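You operate a simulated robot arm through the tools that you are given. There is no shell and no other tool.

Carry out the task below with a simulated robot arm. There is one attempt and no reset: what you move stays moved.

TASK
Shake the red tub, lidded, till its rice balls are coated.
Fine: lid it in the blue sliding tray and strew none; tub back in its place, tray pushed home.

It is judged by the outcome, as a careful person would: the job done as asked, and still so three seconds after it is handed in. It fails if anything else is knocked over, pushed out of place, dropped, spilled or broken. A push-on lid holds only when it is set on centred and level and pressed home; a screw cap is set on level and turned clockwise until tight.

THE ROBOT
A 6-joint arm with a two-finger parallel gripper, fixed in place. Base frame: the origin is at the foot of the arm, x ahead of it, y to its left, z up; the work surface is at about z = 0. Readings come in mm, degrees, newtons and seconds.
With the tool pointing down near the work surface it reaches from about 140 to 580 mm from the base axis. Its first joint turns from -66.0 to 66.0 degrees. Payload 2.1 kg.
Tool frame: the origin (TCP) lies between the finger pads and is the grasp point; the fingertips stand 30 mm ahead of it; z points along the fingers, y is the line along which they close. The gripper opens to 94 mm. The fingers are 28 mm wide and 10 mm thick; the gripper's body (50 by 96 mm) begins 55 mm behind the TCP.
Orientation is that of the tool frame in the base frame, as a unit quaternion [x, y, z, w]. With the fingers straight down and closing along the base's y, the tool's x points along the base's -x, its y along +y and its z along -z.

THE INTERFACE
- The arm moves only by the tool step_arm. Its argument "plan" is a list of rows, each a list of 7 numbers: the shift along the tool's x, y, z in mm, then the turn, a rotation vector about the tool's x, y, z in degrees, then the finger opening in mm, from 0 to 94. In form: [[dx, dy, dz, rx, ry, rz, hand], ...]. A call has 1 to 20 rows; each row is the pose to reach, as a shift and turn from the pose commanded when the call began, along the tool's axes at that moment. A row lasts 0.2 s, in which the tool goes at most 50 mm and 8.6 degrees; a call with a longer step from one row to the next is refused whole, and so is a gripper value outside its range. A pose out of reach is approached as far as the arm can. The call stops where the force on the tool passes 40 N (or 10 N more than at its start, if that is more) or the arm is blocked; 0.2 s more then pass. Each finger travels about 72 mm/s and halts on what it meets, pressing with about 41 N; the grip force reading is that of the motor and also rises with nothing between the fingers. The clock runs only during rows and for 0.2 s after the last one: add rows that repeat a pose to give the fingers time. The reply holds the time, the measured pose of the TCP, the force on the tool along the base axes, the opening and the grip force, in the units named above and with some noise, with the torque about the TCP (base axes, N m) and any sound that the robot's microphone picked up.
- Cameras (640 x 400 px; columns grow to the right, rows downward): "scene" is fixed at [74.2, -384.1, 497.5]; the picture's right is [0.63, -0.78, 0.00], its down [-0.35, -0.29, -0.89] and it looks along [0.69, 0.56, -0.45] (base axes); focal length 321 px, centre (320, 200). "wrist" rides on the gripper at [76, 14, -103] in the tool frame; the picture's right is [-0.18, 0.98, 0.00], its down [-0.75, -0.14, -0.64] and it looks along [-0.63, -0.12, 0.77] (tool axes); focal length 243 px, centre (320, 200). There is no depth. A picture from a camera that has moved, and an enlarged one, comes with that camera's place and axes in the base frame and with its lens.
- capture(camera): a new picture of that camera. It takes no simulated time.
- enlarge(camera, box): a new picture of the part [left, top, right, bottom] of that camera's present view, enlarged. It takes no simulated time.
- sign_off(): hands the job in; it is judged then, once.

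Nothing tells you positions but the pictures and the camera data. Unless the task says otherwise, let go and move clear before handing in.

The tools are called after ">>>" as a command line: name --pt "numbers of a row" for each row, then --argument value for the rest, lists and objects as JSON in quotes. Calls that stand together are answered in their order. step_arm: Moves the arm, as the interface text tells. Its arguments: {"type":"object","properties":{"plan":{"type":"array","items":{"type":"array","items":{"type":"number"}}}},"required":["plan"]} The other tools are called the same way: capture (camera) takes a picture; enlarge (camera, box) takes an enlarged picture of a part of a camera's view; sign_off () hands the job in.

At the start:

```text
clock: 0.0
position: [307.9, 56.2, 327.2]
ee_rot: [0.0, 1.0, 0.001, 0.0]
contact_force: [-0.2, 0.5, -0.5]
ft_torque: [0.0, -0.03, -0.02]
finger_gap: 94.2
finger_force: 0.1
```

scene: 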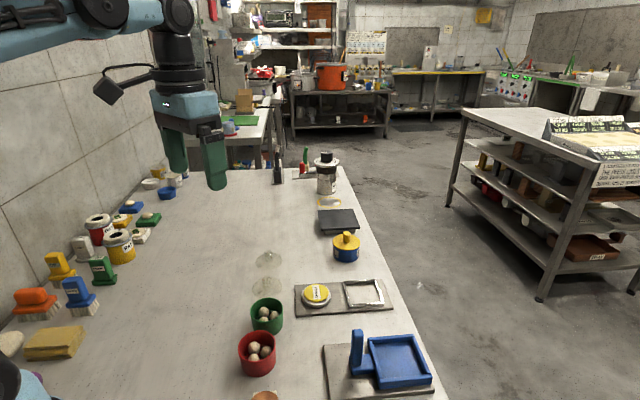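
wrist: 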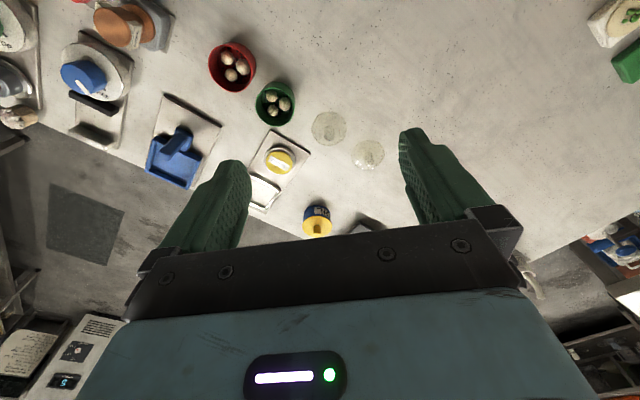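

I see a work surface with a red tub and a green tub, each holding balls. There are also clear lids, a blue sliding tray on a board, and a yellow lid on another board. I'll look closer before I move.

>>> enlarge --camera "scene" --box '[220, 230, 460, 400]'

>>> enlarge --camera "wrist" --box '[120, 20, 420, 240]'

>>> enlarge --camera "wrist" --box '[0, 0, 260, 200]'

>>> enlarge --camera "scene" --box '[0, 150, 220, 400]'

```text
2.35 times, centred on (340, 315) of scene
camera zoom: at [74.2, -384.1, 497.5], right [0.63, -0.78, 0.0], down [-0.35, -0.29, -0.89], along [0.69, 0.56, -0.45], focal length 754 px, centre (273, -71)
```

zoom: 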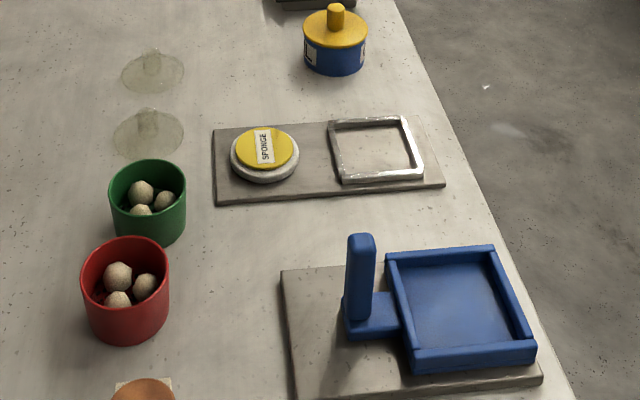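

```text
1.82 times, centred on (270, 130) of wrist
camera zoom: at [233.3, 71.6, 428.7], right [0.18, 0.98, 0.0], down [0.75, -0.14, 0.64], along [0.63, -0.12, -0.77], focal length 441 px, centre (411, 327)
```

zoom: 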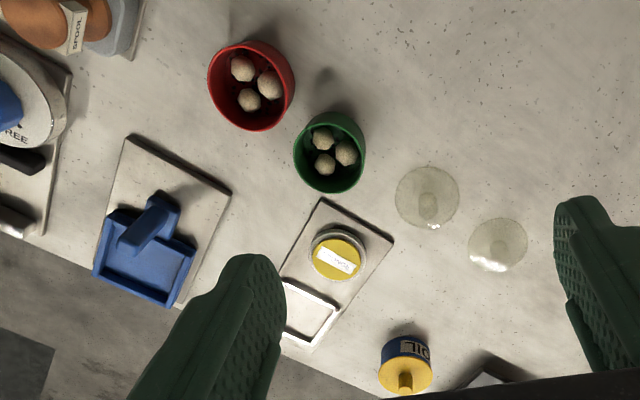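

```text
2.00 times, centred on (130, 100) of wrist
camera zoom: at [233.3, 71.6, 428.7], right [0.18, 0.98, 0.0], down [0.75, -0.14, 0.64], along [0.63, -0.12, -0.77], focal length 485 px, centre (700, 400)
```

zoom: 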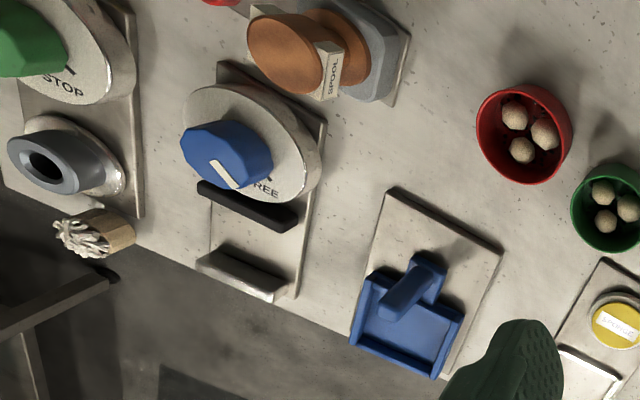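

```text
1.60 times, centred on (110, 275) of scene
camera zoom: at [74.2, -384.1, 497.5], right [0.63, -0.78, 0.0], down [-0.35, -0.29, -0.89], along [0.69, 0.56, -0.45], focal length 513 px, centre (656, 80)
```

zoom: 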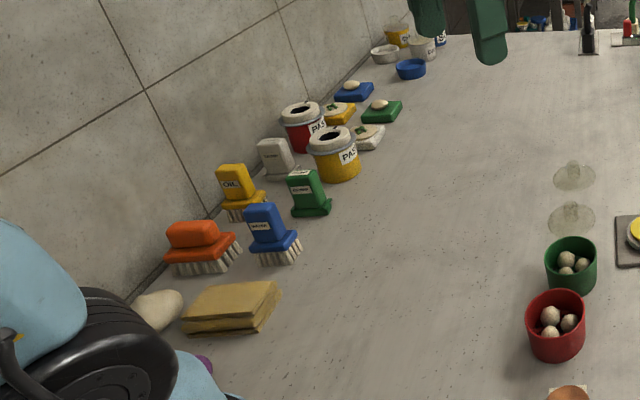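

The red tub's rim is near (290, -69). The tray is near (433, -260), and the clear lids are near (417, 52) and (484, 119). I'll move over at height to inspect the tray and tub closely.

>>> step_arm --pt "8 -40 0 0 0 0 94" --pt "16 -80 5 0 0 0 94" --pt "24 -120 15 0 0 0 94" --pt "32 -160 25 0 0 0 94" --pt "40 -200 35 0 0 0 94" --pt "50 -240 45 0 0 0 94" --pt "60 -270 60 0 0 0 94" --pt "60 -270 60 0 0 0 94"

>>> capture --camera "wrist"

>>> capture --camera "scene"

```text
clock: 1.8
position: [248.5, -211.9, 267.6]
ee_rot: [-0.001, 1.0, 0.001, 0.0]
contact_force: [-0.1, 0.5, -0.3]
ft_torque: [-0.02, 0.0, 0.01]
finger_gap: 94.1
finger_force: 0.1
```

```text
taken
camera wrist: at [174.4, -197.7, 369.1], right [0.18, 0.98, 0.0], down [0.75, -0.14, 0.64], along [0.63, -0.12, -0.77], focal length 243 px, centre (320, 200)
```

wrist: 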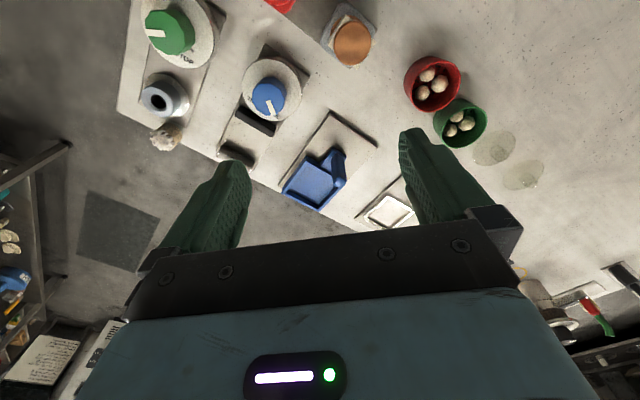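

```text
taken
```

scene: 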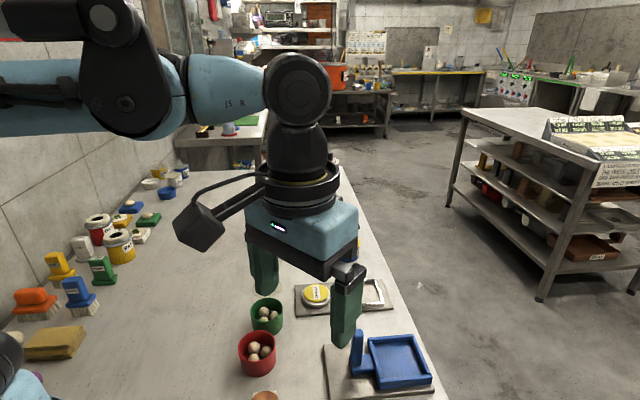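

>>> enlarge --camera "wrist" --box '[240, 90, 400, 230]'

>>> enlarge --camera "wrist" --box '[380, 30, 560, 200]'

>>> enlarge --camera "scene" --box '[310, 310, 450, 400]'

```text
2.86 times, centred on (320, 160) of wrist
camera zoom: at [174.4, -197.7, 369.1], right [0.18, 0.98, 0.0], down [0.75, -0.14, 0.64], along [0.63, -0.12, -0.77], focal length 693 px, centre (320, 314)
```

zoom: 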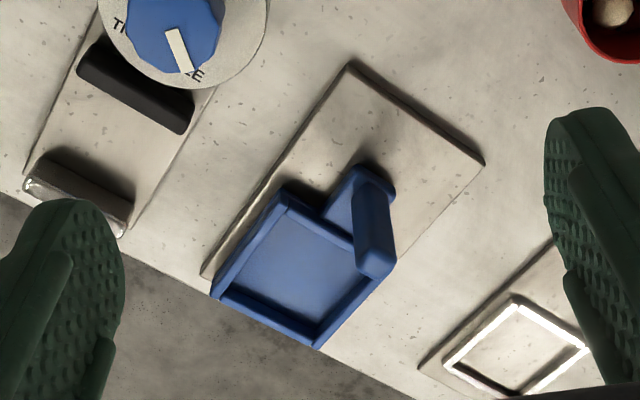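

```text
2.35 times, centred on (470, 115) of wrist
camera zoom: at [174.4, -197.7, 369.1], right [0.18, 0.98, 0.0], down [0.75, -0.14, 0.64], along [0.63, -0.12, -0.77], focal length 571 px, centre (-33, 400)
```

zoom: 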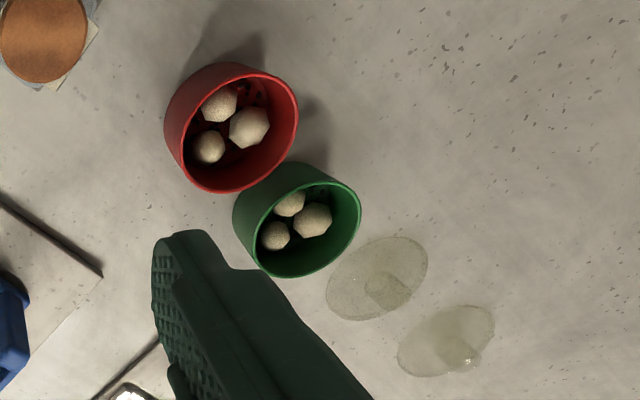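

```text
4.44 times, centred on (380, 355) of scene
camera zoom: at [74.2, -384.1, 497.5], right [0.63, -0.78, 0.0], down [-0.35, -0.29, -0.89], along [0.69, 0.56, -0.45], focal length 1425 px, centre (53, -489)
```

zoom: 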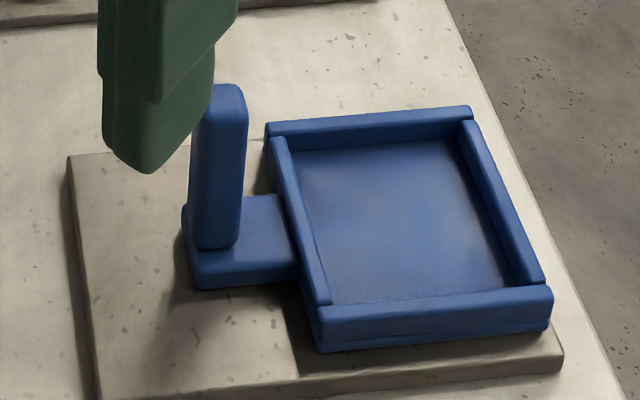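

The blue tray sits at the far end of its 45°-turned board, with its post handle on my side. Next I'll look at the two clear lids up close, to find which one fits the red tub.

>>> step_arm --pt "-6 45 0 0 0 0 94" --pt "-12 90 0 0 0 0 94" --pt "-18 135 0 0 0 0 94" --pt "-24 180 10 0 0 0 94" --pt "-30 225 30 0 0 0 94" --pt "-36 265 55 0 0 0 94" --pt "-40 289 90 0 0 0 94" --pt "-40 289 98 0 0 0 94" --pt "-40 289 98 0 0 0 94"

>>> capture --camera "wrist"

>>> enlarge --camera "wrist" --box '[240, 100, 440, 240]'

>>> enlarge --camera "wrist" --box '[60, 20, 260, 160]'

>>> enlarge --camera "scene" --box '[230, 240, 310, 290]'

>>> enlarge --camera "scene" --box '[220, 285, 320, 385]'

```text
clock: 3.8
position: [285.5, 76.9, 168.1]
ee_rot: [0.0, 1.0, 0.0, 0.001]
contact_force: [0.7, -0.2, -0.1]
ft_torque: [-0.02, 0.0, -0.02]
finger_gap: 94.3
finger_force: 0.0
```

```text
taken
camera wrist: at [211.2, 92.1, 269.3], right [0.18, 0.98, 0.0], down [0.75, -0.14, 0.64], along [0.63, -0.12, -0.77], focal length 243 px, centre (320, 200)
```

wrist: 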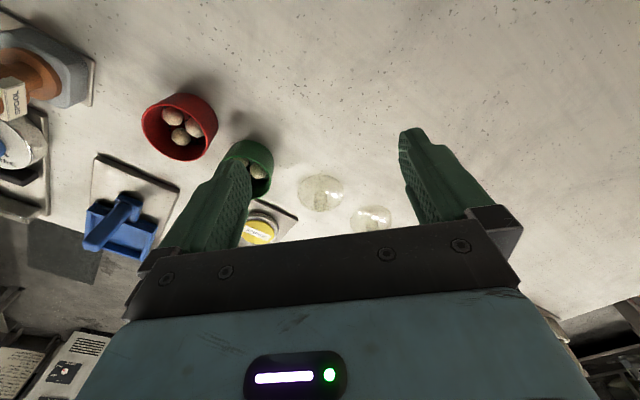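

```text
2.86 times, centred on (340, 170) of wrist
camera zoom: at [211.2, 92.1, 269.3], right [0.18, 0.98, 0.0], down [0.75, -0.14, 0.64], along [0.63, -0.12, -0.77], focal length 693 px, centre (263, 286)
```

zoom: 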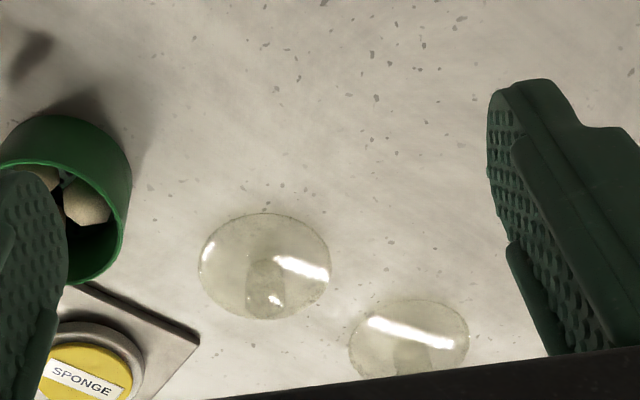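

```text
2.86 times, centred on (160, 90) of wrist
camera zoom: at [211.2, 92.1, 269.3], right [0.18, 0.98, 0.0], down [0.75, -0.14, 0.64], along [0.63, -0.12, -0.77], focal length 693 px, centre (777, 514)
```

zoom: 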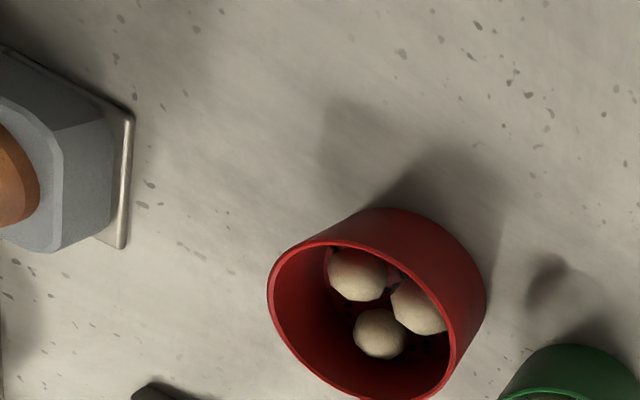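

```text
8.00 times, centred on (270, 265) of scene
camera zoom: at [74.2, -384.0, 497.5], right [0.63, -0.78, 0.0], down [-0.35, -0.29, -0.89], along [0.69, 0.56, -0.45], focal length 2564 px, centre (720, -320)
```

zoom: 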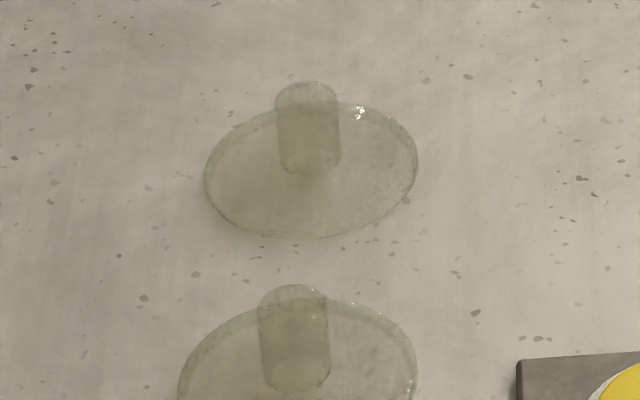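

```text
4.00 times, centred on (270, 335) of scene
camera zoom: at [74.2, -384.0, 497.5], right [0.63, -0.78, 0.0], down [-0.35, -0.29, -0.89], along [0.69, 0.56, -0.45], focal length 1282 px, centre (520, -340)
```

zoom: 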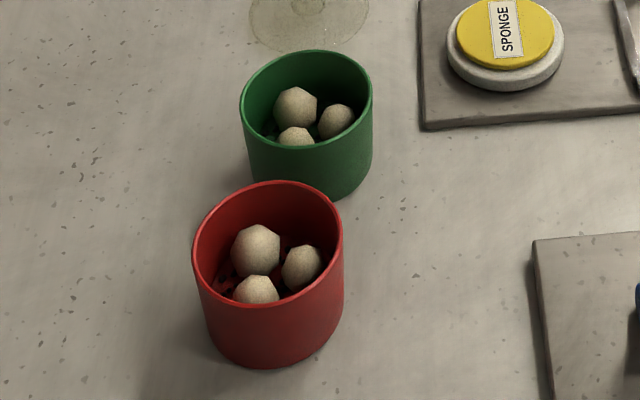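

Both clear lids look the same size, about 65 mm across, with knobs about 20 mm wide. The red tub is about 63 mm wide and 38 mm tall and holds three balls on dark coating. Next I'll hover over it, turned 45° so the fingers miss the green tub.

>>> step_arm --pt "0 -35 0 0 0 -8 94" --pt "0 -70 10 0 0 -16 94" --pt "0 -100 20 0 0 -24 94" --pt "0 -125 30 0 0 -32 94" --pt "-1 -142 42 0 0 -40 94" --pt "-1 -142 52 0 0 -45 94" --pt "-1 -142 52 0 0 -45 94"

>>> capture --camera "wrist"

>>> capture --camera "scene"

```text
clock: 5.4
position: [290.3, -66.1, 113.2]
ee_rot: [-0.383, 0.924, 0.0, 0.002]
contact_force: [-0.2, -0.2, -0.1]
ft_torque: [-0.02, 0.02, -0.01]
finger_gap: 94.1
finger_force: 0.1
```

```text
taken
camera wrist: at [228.4, -110.0, 216.0], right [-0.57, 0.82, 0.0], down [0.63, 0.43, 0.64], along [0.53, 0.37, -0.77], focal length 243 px, centre (320, 200)
```

wrist: 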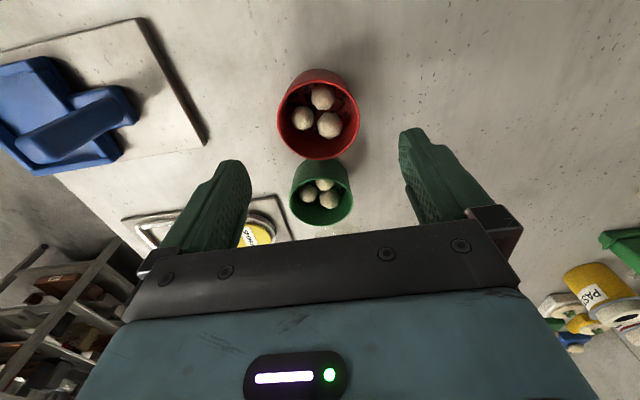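

```text
taken
```

scene: 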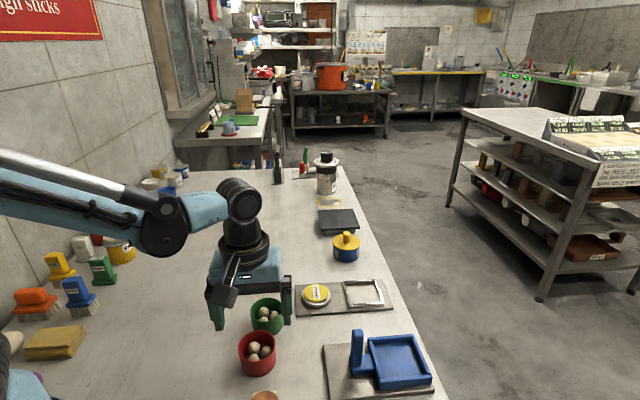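

The red tub sits about 11 mm off along tool x, at roughly (281, -73). I'll shift over it and come down a little to re-check.

>>> step_arm --pt "6 1 5 0 0 0 94" --pt "11 1.4 20 0 0 0 94" --pt "11 1.4 20 0 0 0 94" --pt "11 1.4 20 0 0 0 94"

>>> capture --camera "wrist"

>>> enlarge --camera "wrist" --box '[240, 50, 400, 150]'

>>> enlarge --camera "scene" --box '[200, 260, 340, 390]'

```text
clock: 6.4
position: [280.1, -72.1, 96.8]
ee_rot: [-0.384, 0.923, 0.0, 0.001]
contact_force: [-0.1, -0.3, -0.3]
ft_torque: [-0.02, -0.01, -0.04]
finger_gap: 94.0
finger_force: 0.1
```

```text
taken
camera wrist: at [218.6, -115.7, 198.1], right [-0.57, 0.82, 0.0], down [0.63, 0.43, 0.64], along [0.53, 0.36, -0.77], focal length 243 px, centre (320, 200)
```

wrist: 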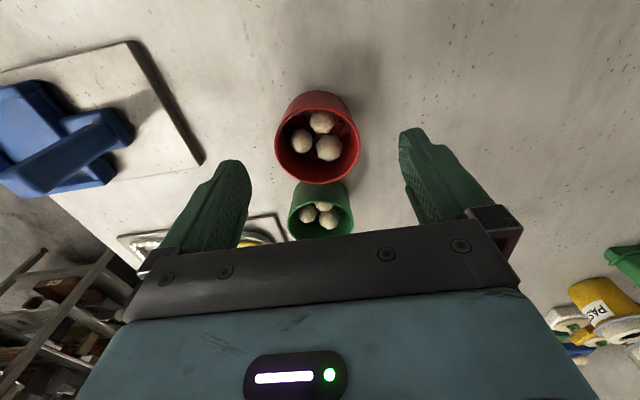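

```text
4.00 times, centred on (320, 100) of wrist
camera zoom: at [218.6, -115.7, 198.1], right [-0.57, 0.82, 0.0], down [0.63, 0.43, 0.64], along [0.53, 0.36, -0.77], focal length 970 px, centre (320, 600)
```

zoom: 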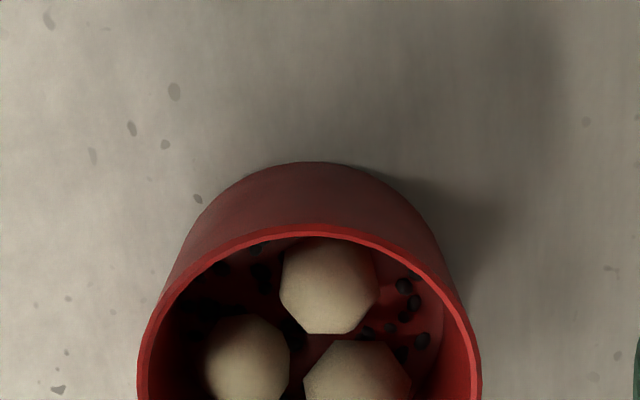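

```text
3.08 times, centred on (270, 325) of scene
camera zoom: at [74.2, -384.1, 497.5], right [0.63, -0.78, 0.0], down [-0.35, -0.29, -0.89], along [0.69, 0.56, -0.45], focal length 986 px, centre (474, -185)
```

zoom: 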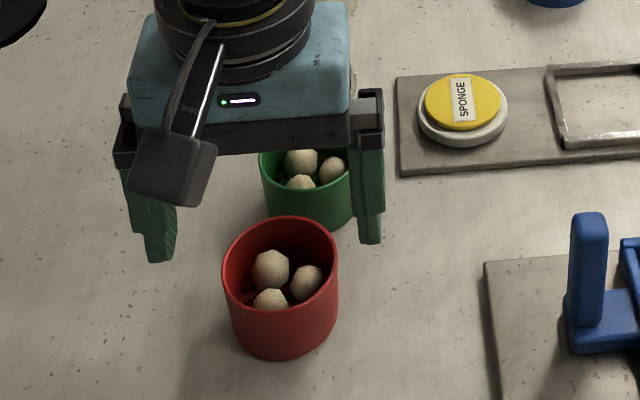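

The red tub's centre is about 1–2 mm off, and its rim is near z 42. I'll correct for that and come straight down around the tub with the fingers open.

>>> step_arm --pt "-1 -2 12 0 0 0 94" --pt "-1 -2 25 0 0 0 94" --pt "-1 -2 38 0 0 0 94" --pt "-1 -2 49 0 0 0 94" --pt "-1 -2 49 0 0 0 94"

>>> capture --camera "wrist"

>>> enlarge --camera "scene" --box '[200, 280, 320, 390]'

```text
clock: 7.6
position: [284.6, -73.9, 46.9]
ee_rot: [-0.384, 0.923, 0.0, 0.001]
contact_force: [0.8, 1.1, 0.2]
ft_torque: [-0.03, 0.0, 0.01]
finger_gap: 94.2
finger_force: 0.2
```

```text
taken
camera wrist: at [221.5, -116.7, 148.8], right [-0.57, 0.82, 0.0], down [0.63, 0.43, 0.64], along [0.53, 0.36, -0.77], focal length 243 px, centre (320, 200)
```

wrist: 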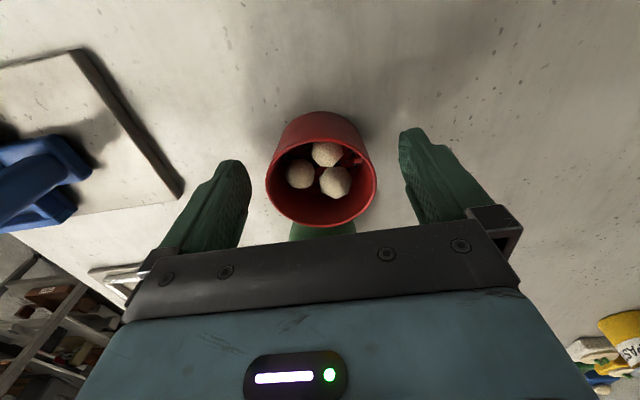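

```text
3.64 times, centred on (260, 335) of scene
camera zoom: at [74.2, -384.1, 497.5], right [0.63, -0.78, 0.0], down [-0.35, -0.29, -0.89], along [0.69, 0.56, -0.45], focal length 1166 px, centre (538, -291)
```

zoom: 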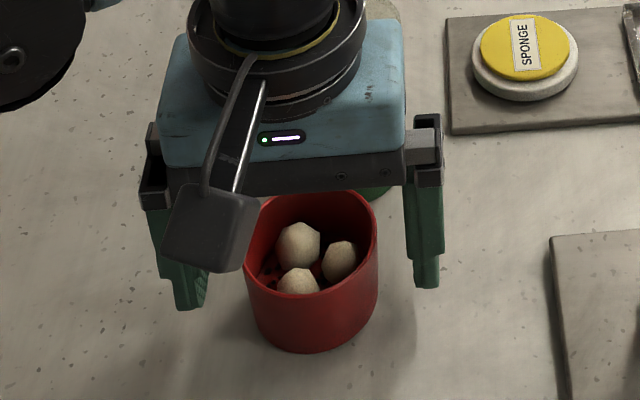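

The tub is centred between the fingers. I'll make a small correction and close gently on it.

>>> step_arm --pt "-1.5 0 0 0 0 0 80" --pt "-1.5 0 0 0 0 0 70" --pt "-1.5 0 0 0 0 0 64" --pt "-1.5 0 0 0 0 0 58" --pt "-1.5 0 0 0 0 0 45" --pt "-1.5 0 0 0 0 0 45"

>>> capture --camera "wrist"

```text
clock: 9.0
position: [285.0, -71.9, 48.4]
ee_rot: [-0.383, 0.924, 0.0, 0.001]
contact_force: [0.3, 0.5, 0.7]
ft_torque: [0.0, -0.02, -0.03]
finger_gap: 60.5
finger_force: 41.4
```

```text
taken
camera wrist: at [222.2, -115.6, 149.2], right [-0.57, 0.82, 0.0], down [0.63, 0.43, 0.64], along [0.53, 0.36, -0.77], focal length 243 px, centre (320, 200)
```

wrist: 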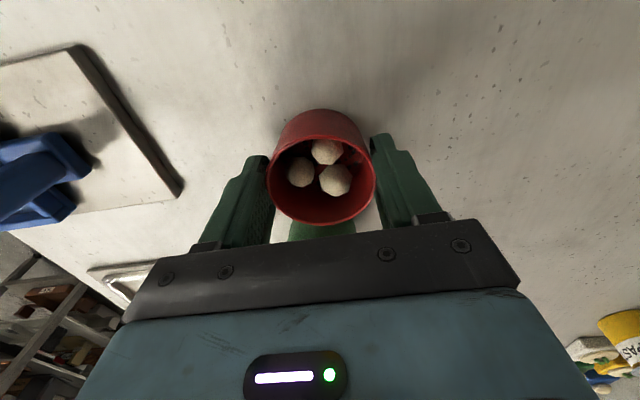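

The tub is gripped, with a gap of 60.5 mm. Its home position is about (284, -73). I'll lift it slowly and level.

>>> step_arm --pt "0 0 -3 0 0 0 45" --pt "0 0 -8 0 0 0 45" --pt "0 0 -16 0 0 0 45" --pt "0 0 -26 0 0 0 45" --pt "0 0 -38 0 0 0 45" --pt "0 0 -52 0 0 0 45" --pt "0 0 -66 0 0 0 45" --pt "0 0 -80 0 0 0 45" --pt "0 0 -94 0 0 0 45" --pt "0 0 -106 0 0 0 45" --pt "0 0 -116 0 0 0 45" --pt "0 0 -122 0 0 0 45" --pt "0 0 -125 0 0 0 45" --pt "0 0 -125 0 0 0 45"

>>> capture --camera "wrist"

>>> capture --camera "scene"

```text
clock: 12.0
position: [282.7, -73.7, 171.9]
ee_rot: [-0.383, 0.924, 0.0, 0.001]
contact_force: [0.5, -0.1, -0.8]
ft_torque: [0.0, -0.02, 0.01]
finger_gap: 60.3
finger_force: 40.7
```

```text
taken
camera wrist: at [220.2, -116.5, 274.3], right [-0.57, 0.82, 0.0], down [0.63, 0.43, 0.64], along [0.53, 0.36, -0.77], focal length 243 px, centre (320, 200)
```

wrist: 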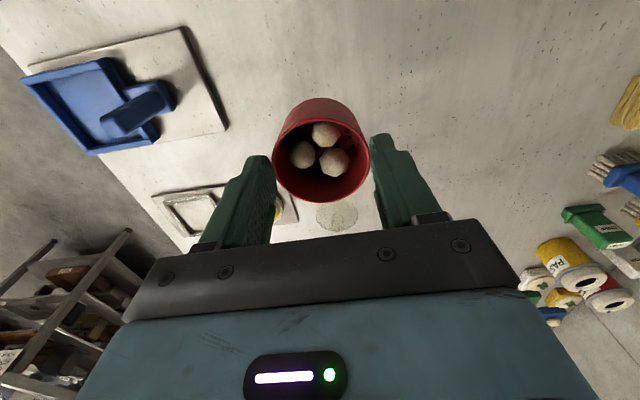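

```text
taken
```

scene: 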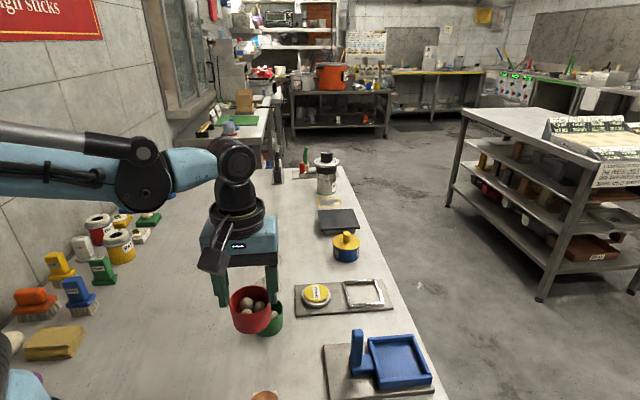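

The tub looks lower in the fingers than when I gripped it. I'll check closely before moving any further.

>>> enlarge --camera "scene" --box '[190, 230, 310, 345]'

>>> enlarge --camera "wrist" --box '[220, 80, 420, 230]'

```text
3.48 times, centred on (250, 288) of scene
camera zoom: at [74.2, -384.1, 497.5], right [0.63, -0.78, 0.0], down [-0.35, -0.29, -0.89], along [0.69, 0.56, -0.45], focal length 1115 px, centre (564, -104)
```

zoom: 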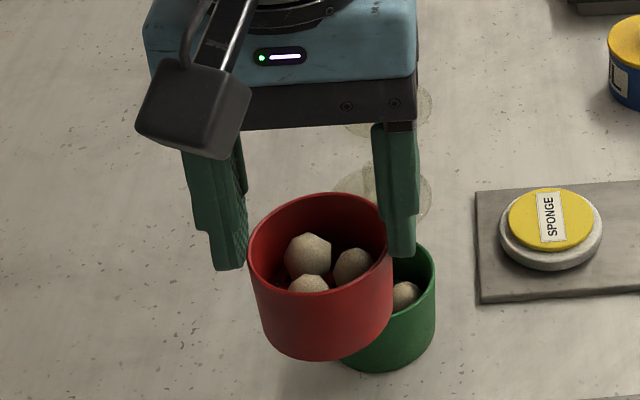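

```text
2.67 times, centred on (320, 155) of wrist
camera zoom: at [220.2, -116.5, 274.3], right [-0.57, 0.82, 0.0], down [0.63, 0.43, 0.64], along [0.53, 0.36, -0.77], focal length 647 px, centre (320, 320)
```

zoom: 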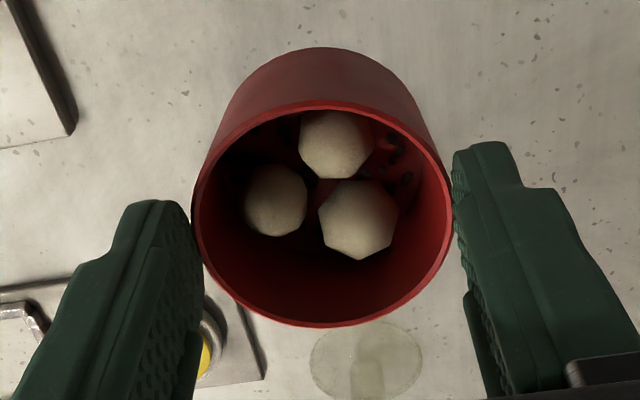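

The tub has slipped about 20 mm and now hangs by its rim at the fingertips. I'll set it straight back down on its own spot, quickly, then grip it lower.

>>> step_arm --pt "0 0 48 0 0 0 40" --pt "0 0 96 0 0 0 40" --pt "0 0 104 0 0 0 40" --pt "0 0 106 0 0 0 40"

>>> capture --camera "wrist"

>>> enlarge --camera "scene" --box '[190, 260, 320, 390]'

```text
clock: 13.0
position: [283.8, -69.8, 68.5]
ee_rot: [-0.383, 0.924, 0.002, 0.0]
contact_force: [-4.2, 7.1, 31.1]
ft_torque: [0.33, 0.08, -0.05]
finger_gap: 60.3
finger_force: 40.8
```

```text
taken
camera wrist: at [221.0, -113.1, 170.0], right [-0.57, 0.82, 0.0], down [0.63, 0.43, 0.64], along [0.53, 0.37, -0.77], focal length 243 px, centre (320, 200)
```

wrist: 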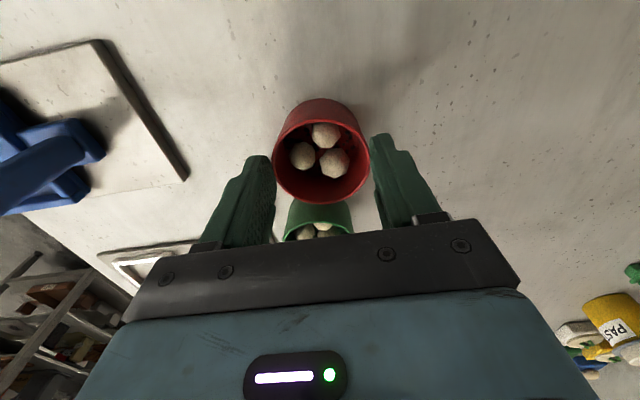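

```text
3.08 times, centred on (255, 325) of scene
camera zoom: at [74.1, -384.0, 497.5], right [0.63, -0.78, 0.0], down [-0.35, -0.29, -0.89], along [0.69, 0.56, -0.45], focal length 986 px, centre (520, -185)
```

zoom: 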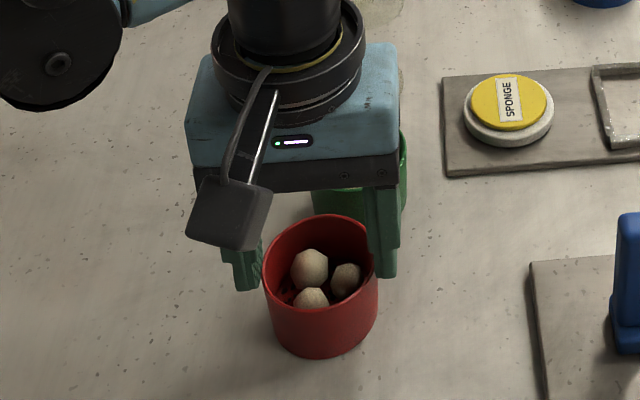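

The tub is back on the table upright, with nothing spilled. I'll release it, go lower for a deeper grip, and test with a tiny lift first.

>>> step_arm --pt "0 0 -1 0 0 0 40" --pt "0 0 -1 0 0 0 66" --pt "0 0 -1 0 0 0 78" --pt "0 0 8 0 0 0 78" --pt "0 0 18 0 0 0 78" --pt "0 0 24 0 0 0 78" --pt "0 0 24 0 0 0 78"

>>> capture --camera "wrist"

```text
clock: 14.6
position: [282.7, -71.8, 42.6]
ee_rot: [-0.383, 0.924, 0.0, 0.001]
contact_force: [-0.5, -0.6, -0.7]
ft_torque: [0.0, -0.03, 0.02]
finger_gap: 78.2
finger_force: 0.1
```

```text
taken
camera wrist: at [220.8, -115.2, 144.7], right [-0.57, 0.82, 0.0], down [0.63, 0.43, 0.64], along [0.53, 0.36, -0.77], focal length 243 px, centre (320, 200)
```

wrist: 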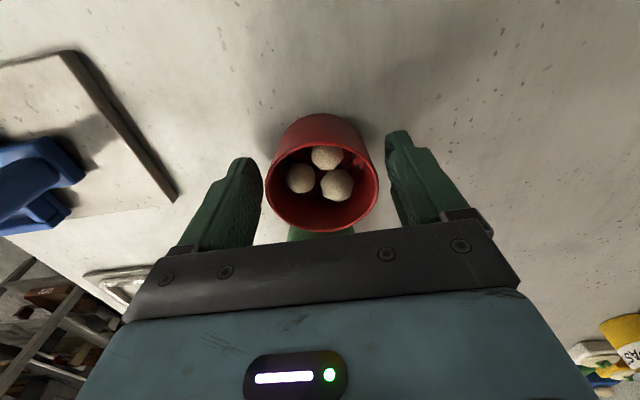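

I'm centred on the tub with the rim level with the TCP. I'll close, lift just 8 mm, hold, and look for slip.

>>> step_arm --pt "0 0 0 0 0 0 68" --pt "0 0 0 0 0 0 60" --pt "0 0 0 0 0 0 40" --pt "0 0 0 0 0 0 40" --pt "0 0 0 0 0 0 40"

>>> step_arm --pt "0 0 -2 0 0 0 40" --pt "0 0 -5 0 0 0 40" --pt "0 0 -8 0 0 0 40" --pt "0 0 -8 0 0 0 40"

>>> capture --camera "wrist"

>>> enlarge --camera "scene" --box '[190, 260, 320, 390]'

```text
clock: 15.8
position: [284.5, -72.6, 43.4]
ee_rot: [-0.383, 0.924, 0.0, 0.001]
contact_force: [-0.4, -0.6, 0.2]
ft_torque: [-0.02, 0.01, -0.03]
finger_gap: 62.8
finger_force: 41.1
```

```text
clock: 16.8
position: [284.2, -71.7, 50.7]
ee_rot: [-0.383, 0.924, 0.001, 0.001]
contact_force: [0.3, -0.4, -2.0]
ft_torque: [-0.02, 0.03, 0.0]
finger_gap: 62.5
finger_force: 41.6
```

```text
taken
camera wrist: at [221.2, -114.8, 152.8], right [-0.57, 0.82, 0.0], down [0.63, 0.43, 0.64], along [0.53, 0.36, -0.77], focal length 243 px, centre (320, 200)
```

wrist: 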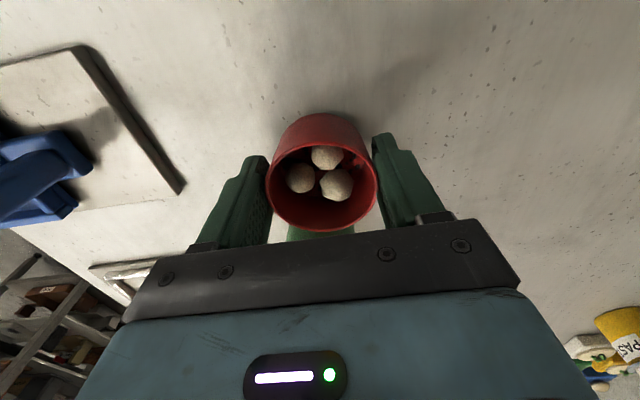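

```text
3.08 times, centred on (255, 325) of scene
camera zoom: at [74.2, -384.1, 497.5], right [0.63, -0.78, 0.0], down [-0.35, -0.29, -0.89], along [0.69, 0.56, -0.45], focal length 986 px, centre (520, -185)
```

zoom: 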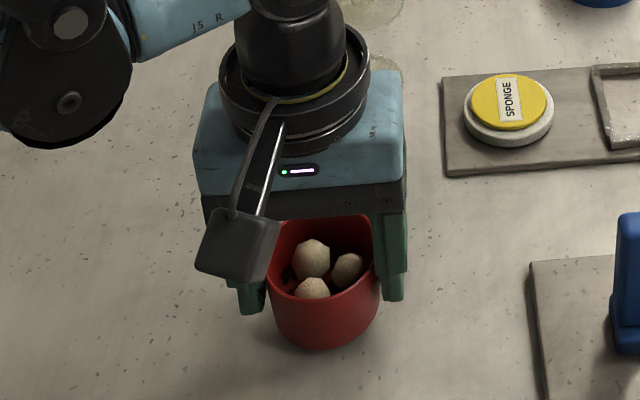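

The grip held for the 8 mm lift with maybe slight creep. I'll hold here for a second to measure it.

>>> enlarge --camera "wrist" --box '[240, 100, 400, 240]'

>>> step_arm --pt "0 0 0 0 0 0 0" --pt "0 0 0 0 0 0 0" --pt "0 0 0 0 0 0 0" --pt "0 0 0 0 0 0 0" --pt "0 0 0 0 0 0 0" --pt "0 0 0 0 0 0 0"

>>> enlarge --camera "wrist" --box '[240, 100, 400, 240]'

>>> enlarge --camera "scene" --box '[190, 260, 320, 390]'

```text
2.86 times, centred on (320, 170) of wrist
camera zoom: at [221.2, -114.8, 152.8], right [-0.57, 0.82, 0.0], down [0.63, 0.43, 0.64], along [0.53, 0.36, -0.77], focal length 693 px, centre (320, 286)
```

zoom: 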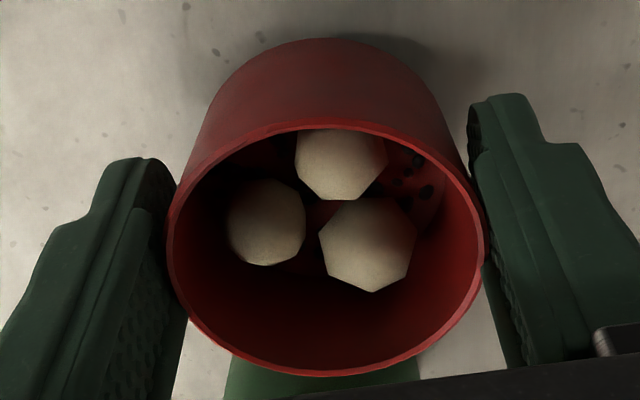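

```text
clock: 18.2
position: [284.4, -72.4, 51.0]
ee_rot: [-0.384, 0.924, 0.001, 0.0]
contact_force: [-0.4, -0.8, -0.8]
ft_torque: [0.0, 0.01, 0.02]
finger_gap: 62.5
finger_force: 41.0
```

```text
2.86 times, centred on (320, 170) of wrist
camera zoom: at [221.2, -114.8, 152.7], right [-0.57, 0.82, 0.0], down [0.63, 0.43, 0.64], along [0.53, 0.36, -0.77], focal length 693 px, centre (320, 286)
```

zoom: 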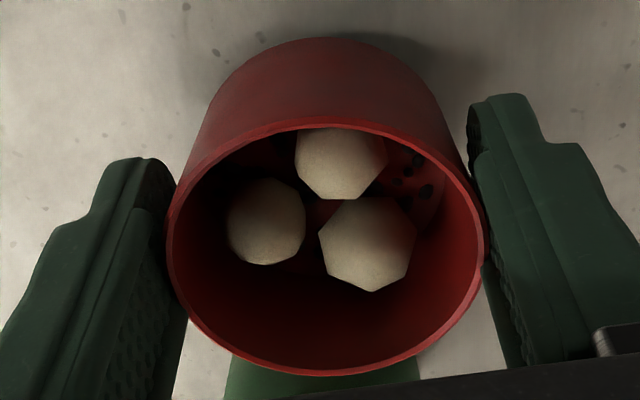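

```text
3.08 times, centred on (255, 325) of scene
camera zoom: at [74.2, -384.1, 497.5], right [0.63, -0.78, 0.0], down [-0.35, -0.29, -0.89], along [0.69, 0.56, -0.45], focal length 986 px, centre (520, -185)
```

zoom: 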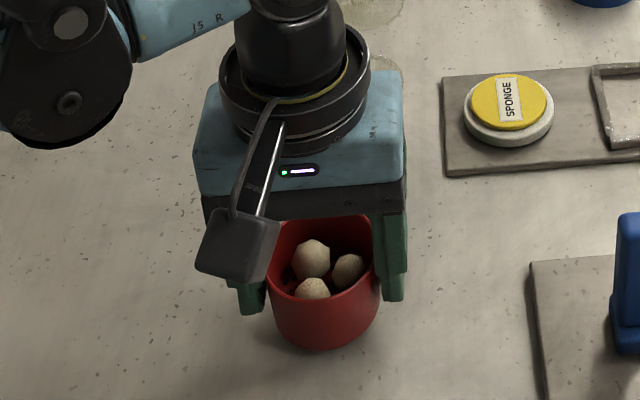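

No creep while holding. I'll put the tub down again in its place, then inspect the tray up close before deciding how to carry it.

>>> step_arm --pt "0 0 4 0 0 0 40" --pt "0 0 8 0 0 0 40" --pt "0 0 8 0 0 0 66" --pt "0 0 8 0 0 0 78" --pt "0 0 8 0 0 0 84" --pt "0 0 -10 0 0 0 84" --pt "0 0 -40 0 0 0 84" --pt "0 0 -80 0 0 0 84" --pt "0 0 -110 0 0 0 84"

>>> capture --camera "wrist"

>>> enlarge --camera "wrist" --box '[0, 20, 200, 160]'

```text
clock: 20.2
position: [284.0, -72.0, 161.3]
ee_rot: [-0.383, 0.924, 0.0, 0.001]
contact_force: [0.4, -0.2, -0.1]
ft_torque: [0.02, -0.01, 0.02]
finger_gap: 84.2
finger_force: 0.1
```

```text
taken
camera wrist: at [221.7, -115.5, 261.9], right [-0.57, 0.82, 0.0], down [0.63, 0.43, 0.64], along [0.53, 0.36, -0.77], focal length 243 px, centre (320, 200)
```

wrist: 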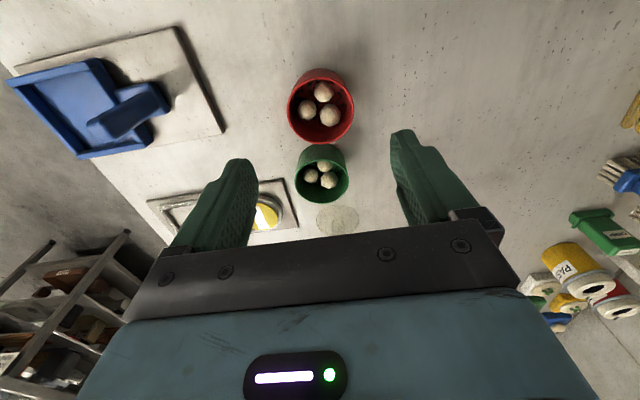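

```text
2.86 times, centred on (100, 90) of wrist
camera zoom: at [221.7, -115.5, 261.9], right [-0.57, 0.82, 0.0], down [0.63, 0.43, 0.64], along [0.53, 0.36, -0.77], focal length 693 px, centre (949, 514)
```

zoom: 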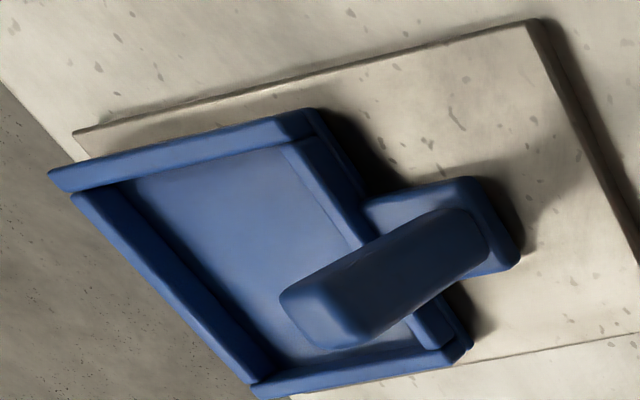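

The tub is back in place. I'll move over the tray at height, turning so the finger line runs across the tray's width, to measure it.

>>> step_arm --pt "2 -20 0 0 0 8 84" --pt "5 -40 0 0 0 16 84" --pt "8 -60 0 0 0 24 84" --pt "11 -80 0 0 0 32 84" --pt "13 -100 0 0 0 40 84" --pt "16 -120 0 0 0 48 84" --pt "18 -140 0 0 0 56 84" --pt "21 -160 0 0 0 64 84" --pt "24 -180 0 0 0 72 84" --pt "27 -205 0 0 0 80 84" --pt "29.7 -228.6 0 0 0 86 84" --pt "29.7 -228.6 0 0 0 90 84" --pt "29.7 -228.6 0 0 0 90 84"

>>> capture --camera "wrist"

>>> enlarge --camera "wrist" --box '[230, 40, 410, 210]'

>>> capture --camera "scene"

```text
clock: 23.0
position: [425.7, -256.0, 160.5]
ee_rot: [0.383, 0.924, 0.001, 0.0]
contact_force: [0.2, 0.5, 0.3]
ft_torque: [0.03, -0.01, -0.01]
finger_gap: 84.2
finger_force: 0.0
```

```text
taken
camera wrist: at [382.9, -191.8, 262.8], right [0.83, 0.56, 0.0], down [0.43, -0.63, 0.64], along [0.36, -0.53, -0.77], focal length 243 px, centre (320, 200)
```

wrist: 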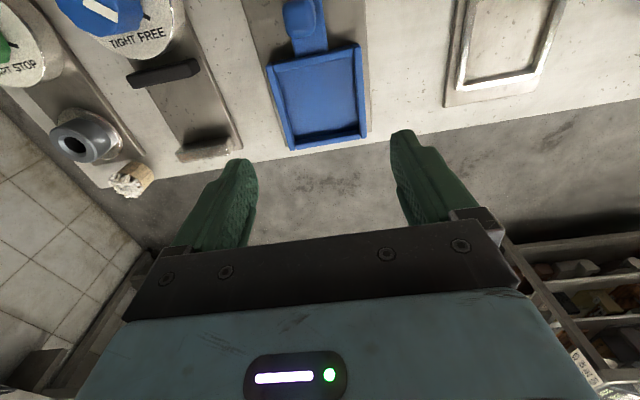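

```text
2.35 times, centred on (320, 125) of wrist
camera zoom: at [382.9, -191.8, 262.8], right [0.83, 0.56, 0.0], down [0.43, -0.63, 0.64], along [0.36, -0.53, -0.77], focal length 571 px, centre (320, 376)
```

zoom: 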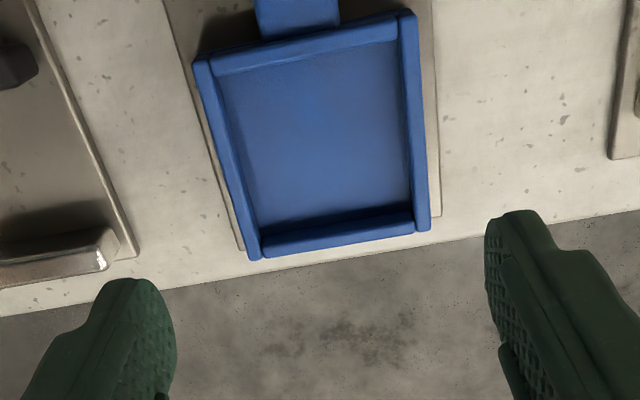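

```text
taken
```

scene: 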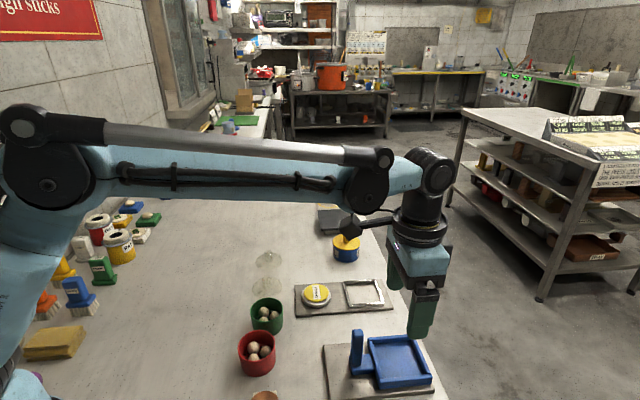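

The tray is about 83 mm square outside and 69 mm inside. It is centred near (428, -257), turned 45°, and its far wall is flush with the board's far end. Now I'll go back to the red tub and grip it with the fingertips 12 mm above its base, so they clear the tray walls.

>>> step_arm --pt "20 2 0 0 0 -8 84" --pt "40 5 0 0 0 -16 84" --pt "60 8 0 0 0 -24 84" --pt "80 11 0 0 0 -32 84" --pt "100 13 0 0 0 -40 84" --pt "120 16 0 0 0 -48 84" --pt "140 18 0 0 0 -56 84" --pt "160 21 0 0 0 -64 84" --pt "180 24 0 0 0 -72 84" --pt "205 27 0 0 0 -80 84" --pt "228.6 29.7 0 0 0 -86 84" --pt "228.6 29.7 0 0 0 -90 84" --pt "228.6 29.7 40 0 0 -90 84" --pt "228.6 29.7 80 0 0 -90 84" --pt "228.6 29.7 80 0 0 -90 84"

>>> capture --camera "wrist"

```text
clock: 26.2
position: [282.6, -71.9, 82.3]
ee_rot: [-0.383, 0.924, 0.0, 0.001]
contact_force: [0.0, 0.2, 0.5]
ft_torque: [0.03, 0.01, -0.01]
finger_gap: 84.1
finger_force: 0.0
```

```text
taken
camera wrist: at [220.2, -115.4, 183.8], right [-0.57, 0.82, 0.0], down [0.63, 0.43, 0.64], along [0.53, 0.36, -0.77], focal length 243 px, centre (320, 200)
```

wrist: 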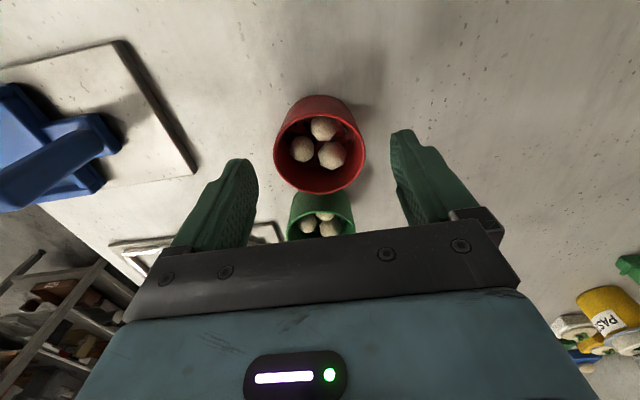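

I'm centred again. I'll come down to z 42, close, and lift 15 mm as a check.

>>> step_arm --pt "0 0 14 0 0 0 84" --pt "0 0 28 0 0 0 84" --pt "0 0 39 0 0 0 80" --pt "0 0 39 0 0 0 70" --pt "0 0 39 0 0 0 62" --pt "0 0 39 0 0 0 30" --pt "0 0 39 0 0 0 20" --pt "0 0 39 0 0 0 20"

>>> enlarge --camera "wrist" --box '[240, 100, 400, 240]'

>>> step_arm --pt "0 0 -2 0 0 0 20" --pt "0 0 -5 0 0 0 20" --pt "0 0 -9 0 0 0 20" --pt "0 0 -12 0 0 0 20" --pt "0 0 -15 0 0 0 20"

>>> enlarge --camera "wrist" --box '[240, 100, 400, 240]'

```text
clock: 28.0
position: [285.8, -72.2, 43.0]
ee_rot: [-0.384, 0.923, 0.0, 0.001]
contact_force: [-1.1, -0.5, 0.9]
ft_torque: [-0.01, 0.02, -0.03]
finger_gap: 61.7
finger_force: 41.2
```

```text
2.86 times, centred on (320, 170) of wrist
camera zoom: at [223.4, -115.2, 143.4], right [-0.57, 0.82, 0.0], down [0.63, 0.43, 0.64], along [0.53, 0.36, -0.77], focal length 693 px, centre (320, 286)
```

zoom: 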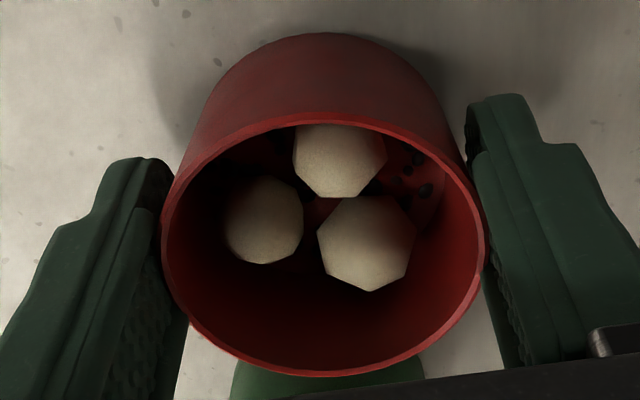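

```text
clock: 29.2
position: [286.3, -73.0, 57.4]
ee_rot: [-0.383, 0.924, 0.0, 0.001]
contact_force: [-0.3, -0.2, -1.2]
ft_torque: [0.02, -0.04, 0.0]
finger_gap: 61.9
finger_force: 40.6
```

```text
2.86 times, centred on (320, 170) of wrist
camera zoom: at [221.9, -115.3, 159.5], right [-0.57, 0.82, 0.0], down [0.63, 0.43, 0.64], along [0.53, 0.36, -0.77], focal length 693 px, centre (320, 286)
```

zoom: 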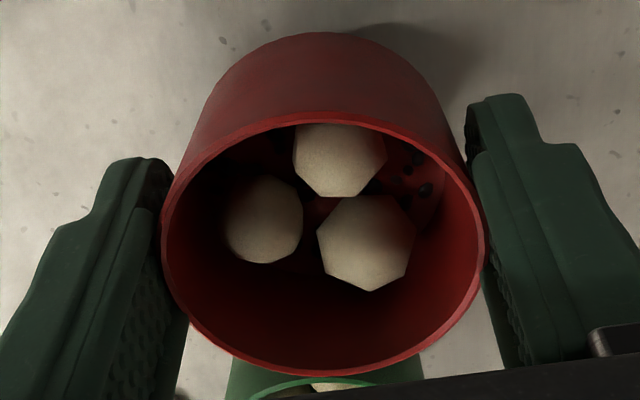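

No slip this time. I'll lift further and check again.

>>> step_arm --pt "0 0 -6 0 0 0 20" --pt "0 0 -14 0 0 0 20" --pt "0 0 -24 0 0 0 20" --pt "0 0 -36 0 0 0 20" --pt "0 0 -46 0 0 0 20" --pt "0 0 -50 0 0 0 20"

>>> enlarge --camera "wrist" --box '[240, 100, 400, 240]'

```text
clock: 30.6
position: [282.6, -72.3, 106.8]
ee_rot: [-0.384, 0.924, 0.0, 0.001]
contact_force: [0.2, 0.3, -0.8]
ft_torque: [0.0, 0.03, -0.01]
finger_gap: 61.8
finger_force: 40.8
```

```text
2.86 times, centred on (320, 170) of wrist
camera zoom: at [220.4, -115.6, 207.9], right [-0.57, 0.82, 0.0], down [0.63, 0.43, 0.64], along [0.53, 0.36, -0.77], focal length 693 px, centre (320, 286)
```

zoom: 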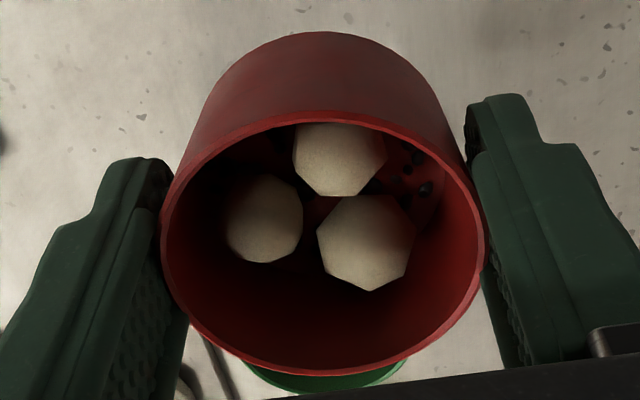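

Still no slip. I'll lift to z 165 and carry it level over the tray, turning 90° on the way.

>>> step_arm --pt "0 0 -8 0 0 0 20" --pt "0 0 -20 0 0 0 20" --pt "1 -6 -34 0 0 3 20" --pt "3 -18 -46 0 0 10 20" --pt "5 -36 -54 0 0 18 20" --pt "8 -56 -58 0 0 26 20" --pt "10 -76 -58 0 0 34 20" --pt "13 -97 -58 0 0 42 20" --pt "15 -118 -58 0 0 50 20" --pt "18 -139 -58 0 0 58 20" --pt "21 -160 -58 0 0 66 20" --pt "23 -181 -58 0 0 74 20" --pt "26 -201 -58 0 0 81 20" --pt "28 -217 -58 0 0 86 20" --pt "29.5 -227 -58 0 0 89 20" --pt "30 -230.5 -58 0 0 90 20" --pt "30 -230.5 -58 0 0 90 20"

>>> capture --camera "wrist"

>>> capture --camera "scene"

```text
clock: 34.2
position: [426.3, -255.9, 162.6]
ee_rot: [0.383, 0.924, 0.001, 0.0]
contact_force: [-0.2, 0.2, -0.5]
ft_torque: [0.0, 0.02, 0.02]
finger_gap: 61.7
finger_force: 41.4
```

```text
taken
camera wrist: at [382.6, -191.3, 265.2], right [0.83, 0.56, 0.0], down [0.43, -0.63, 0.64], along [0.36, -0.53, -0.77], focal length 243 px, centre (320, 200)
```

wrist: 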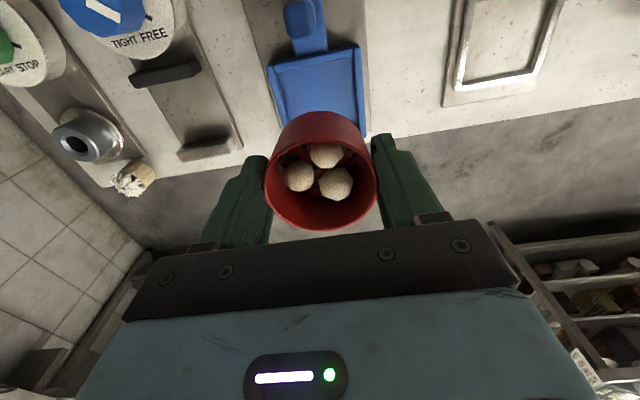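

```text
taken
```

scene: 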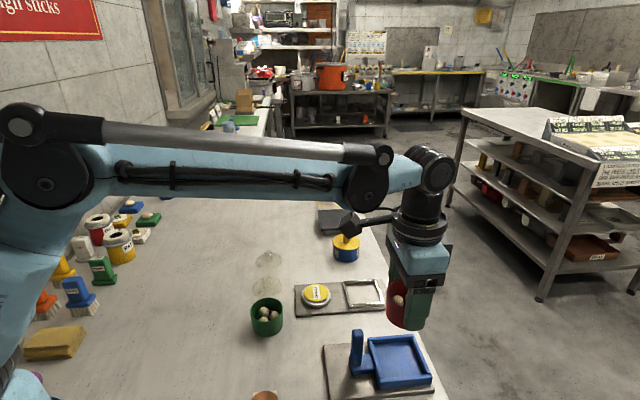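

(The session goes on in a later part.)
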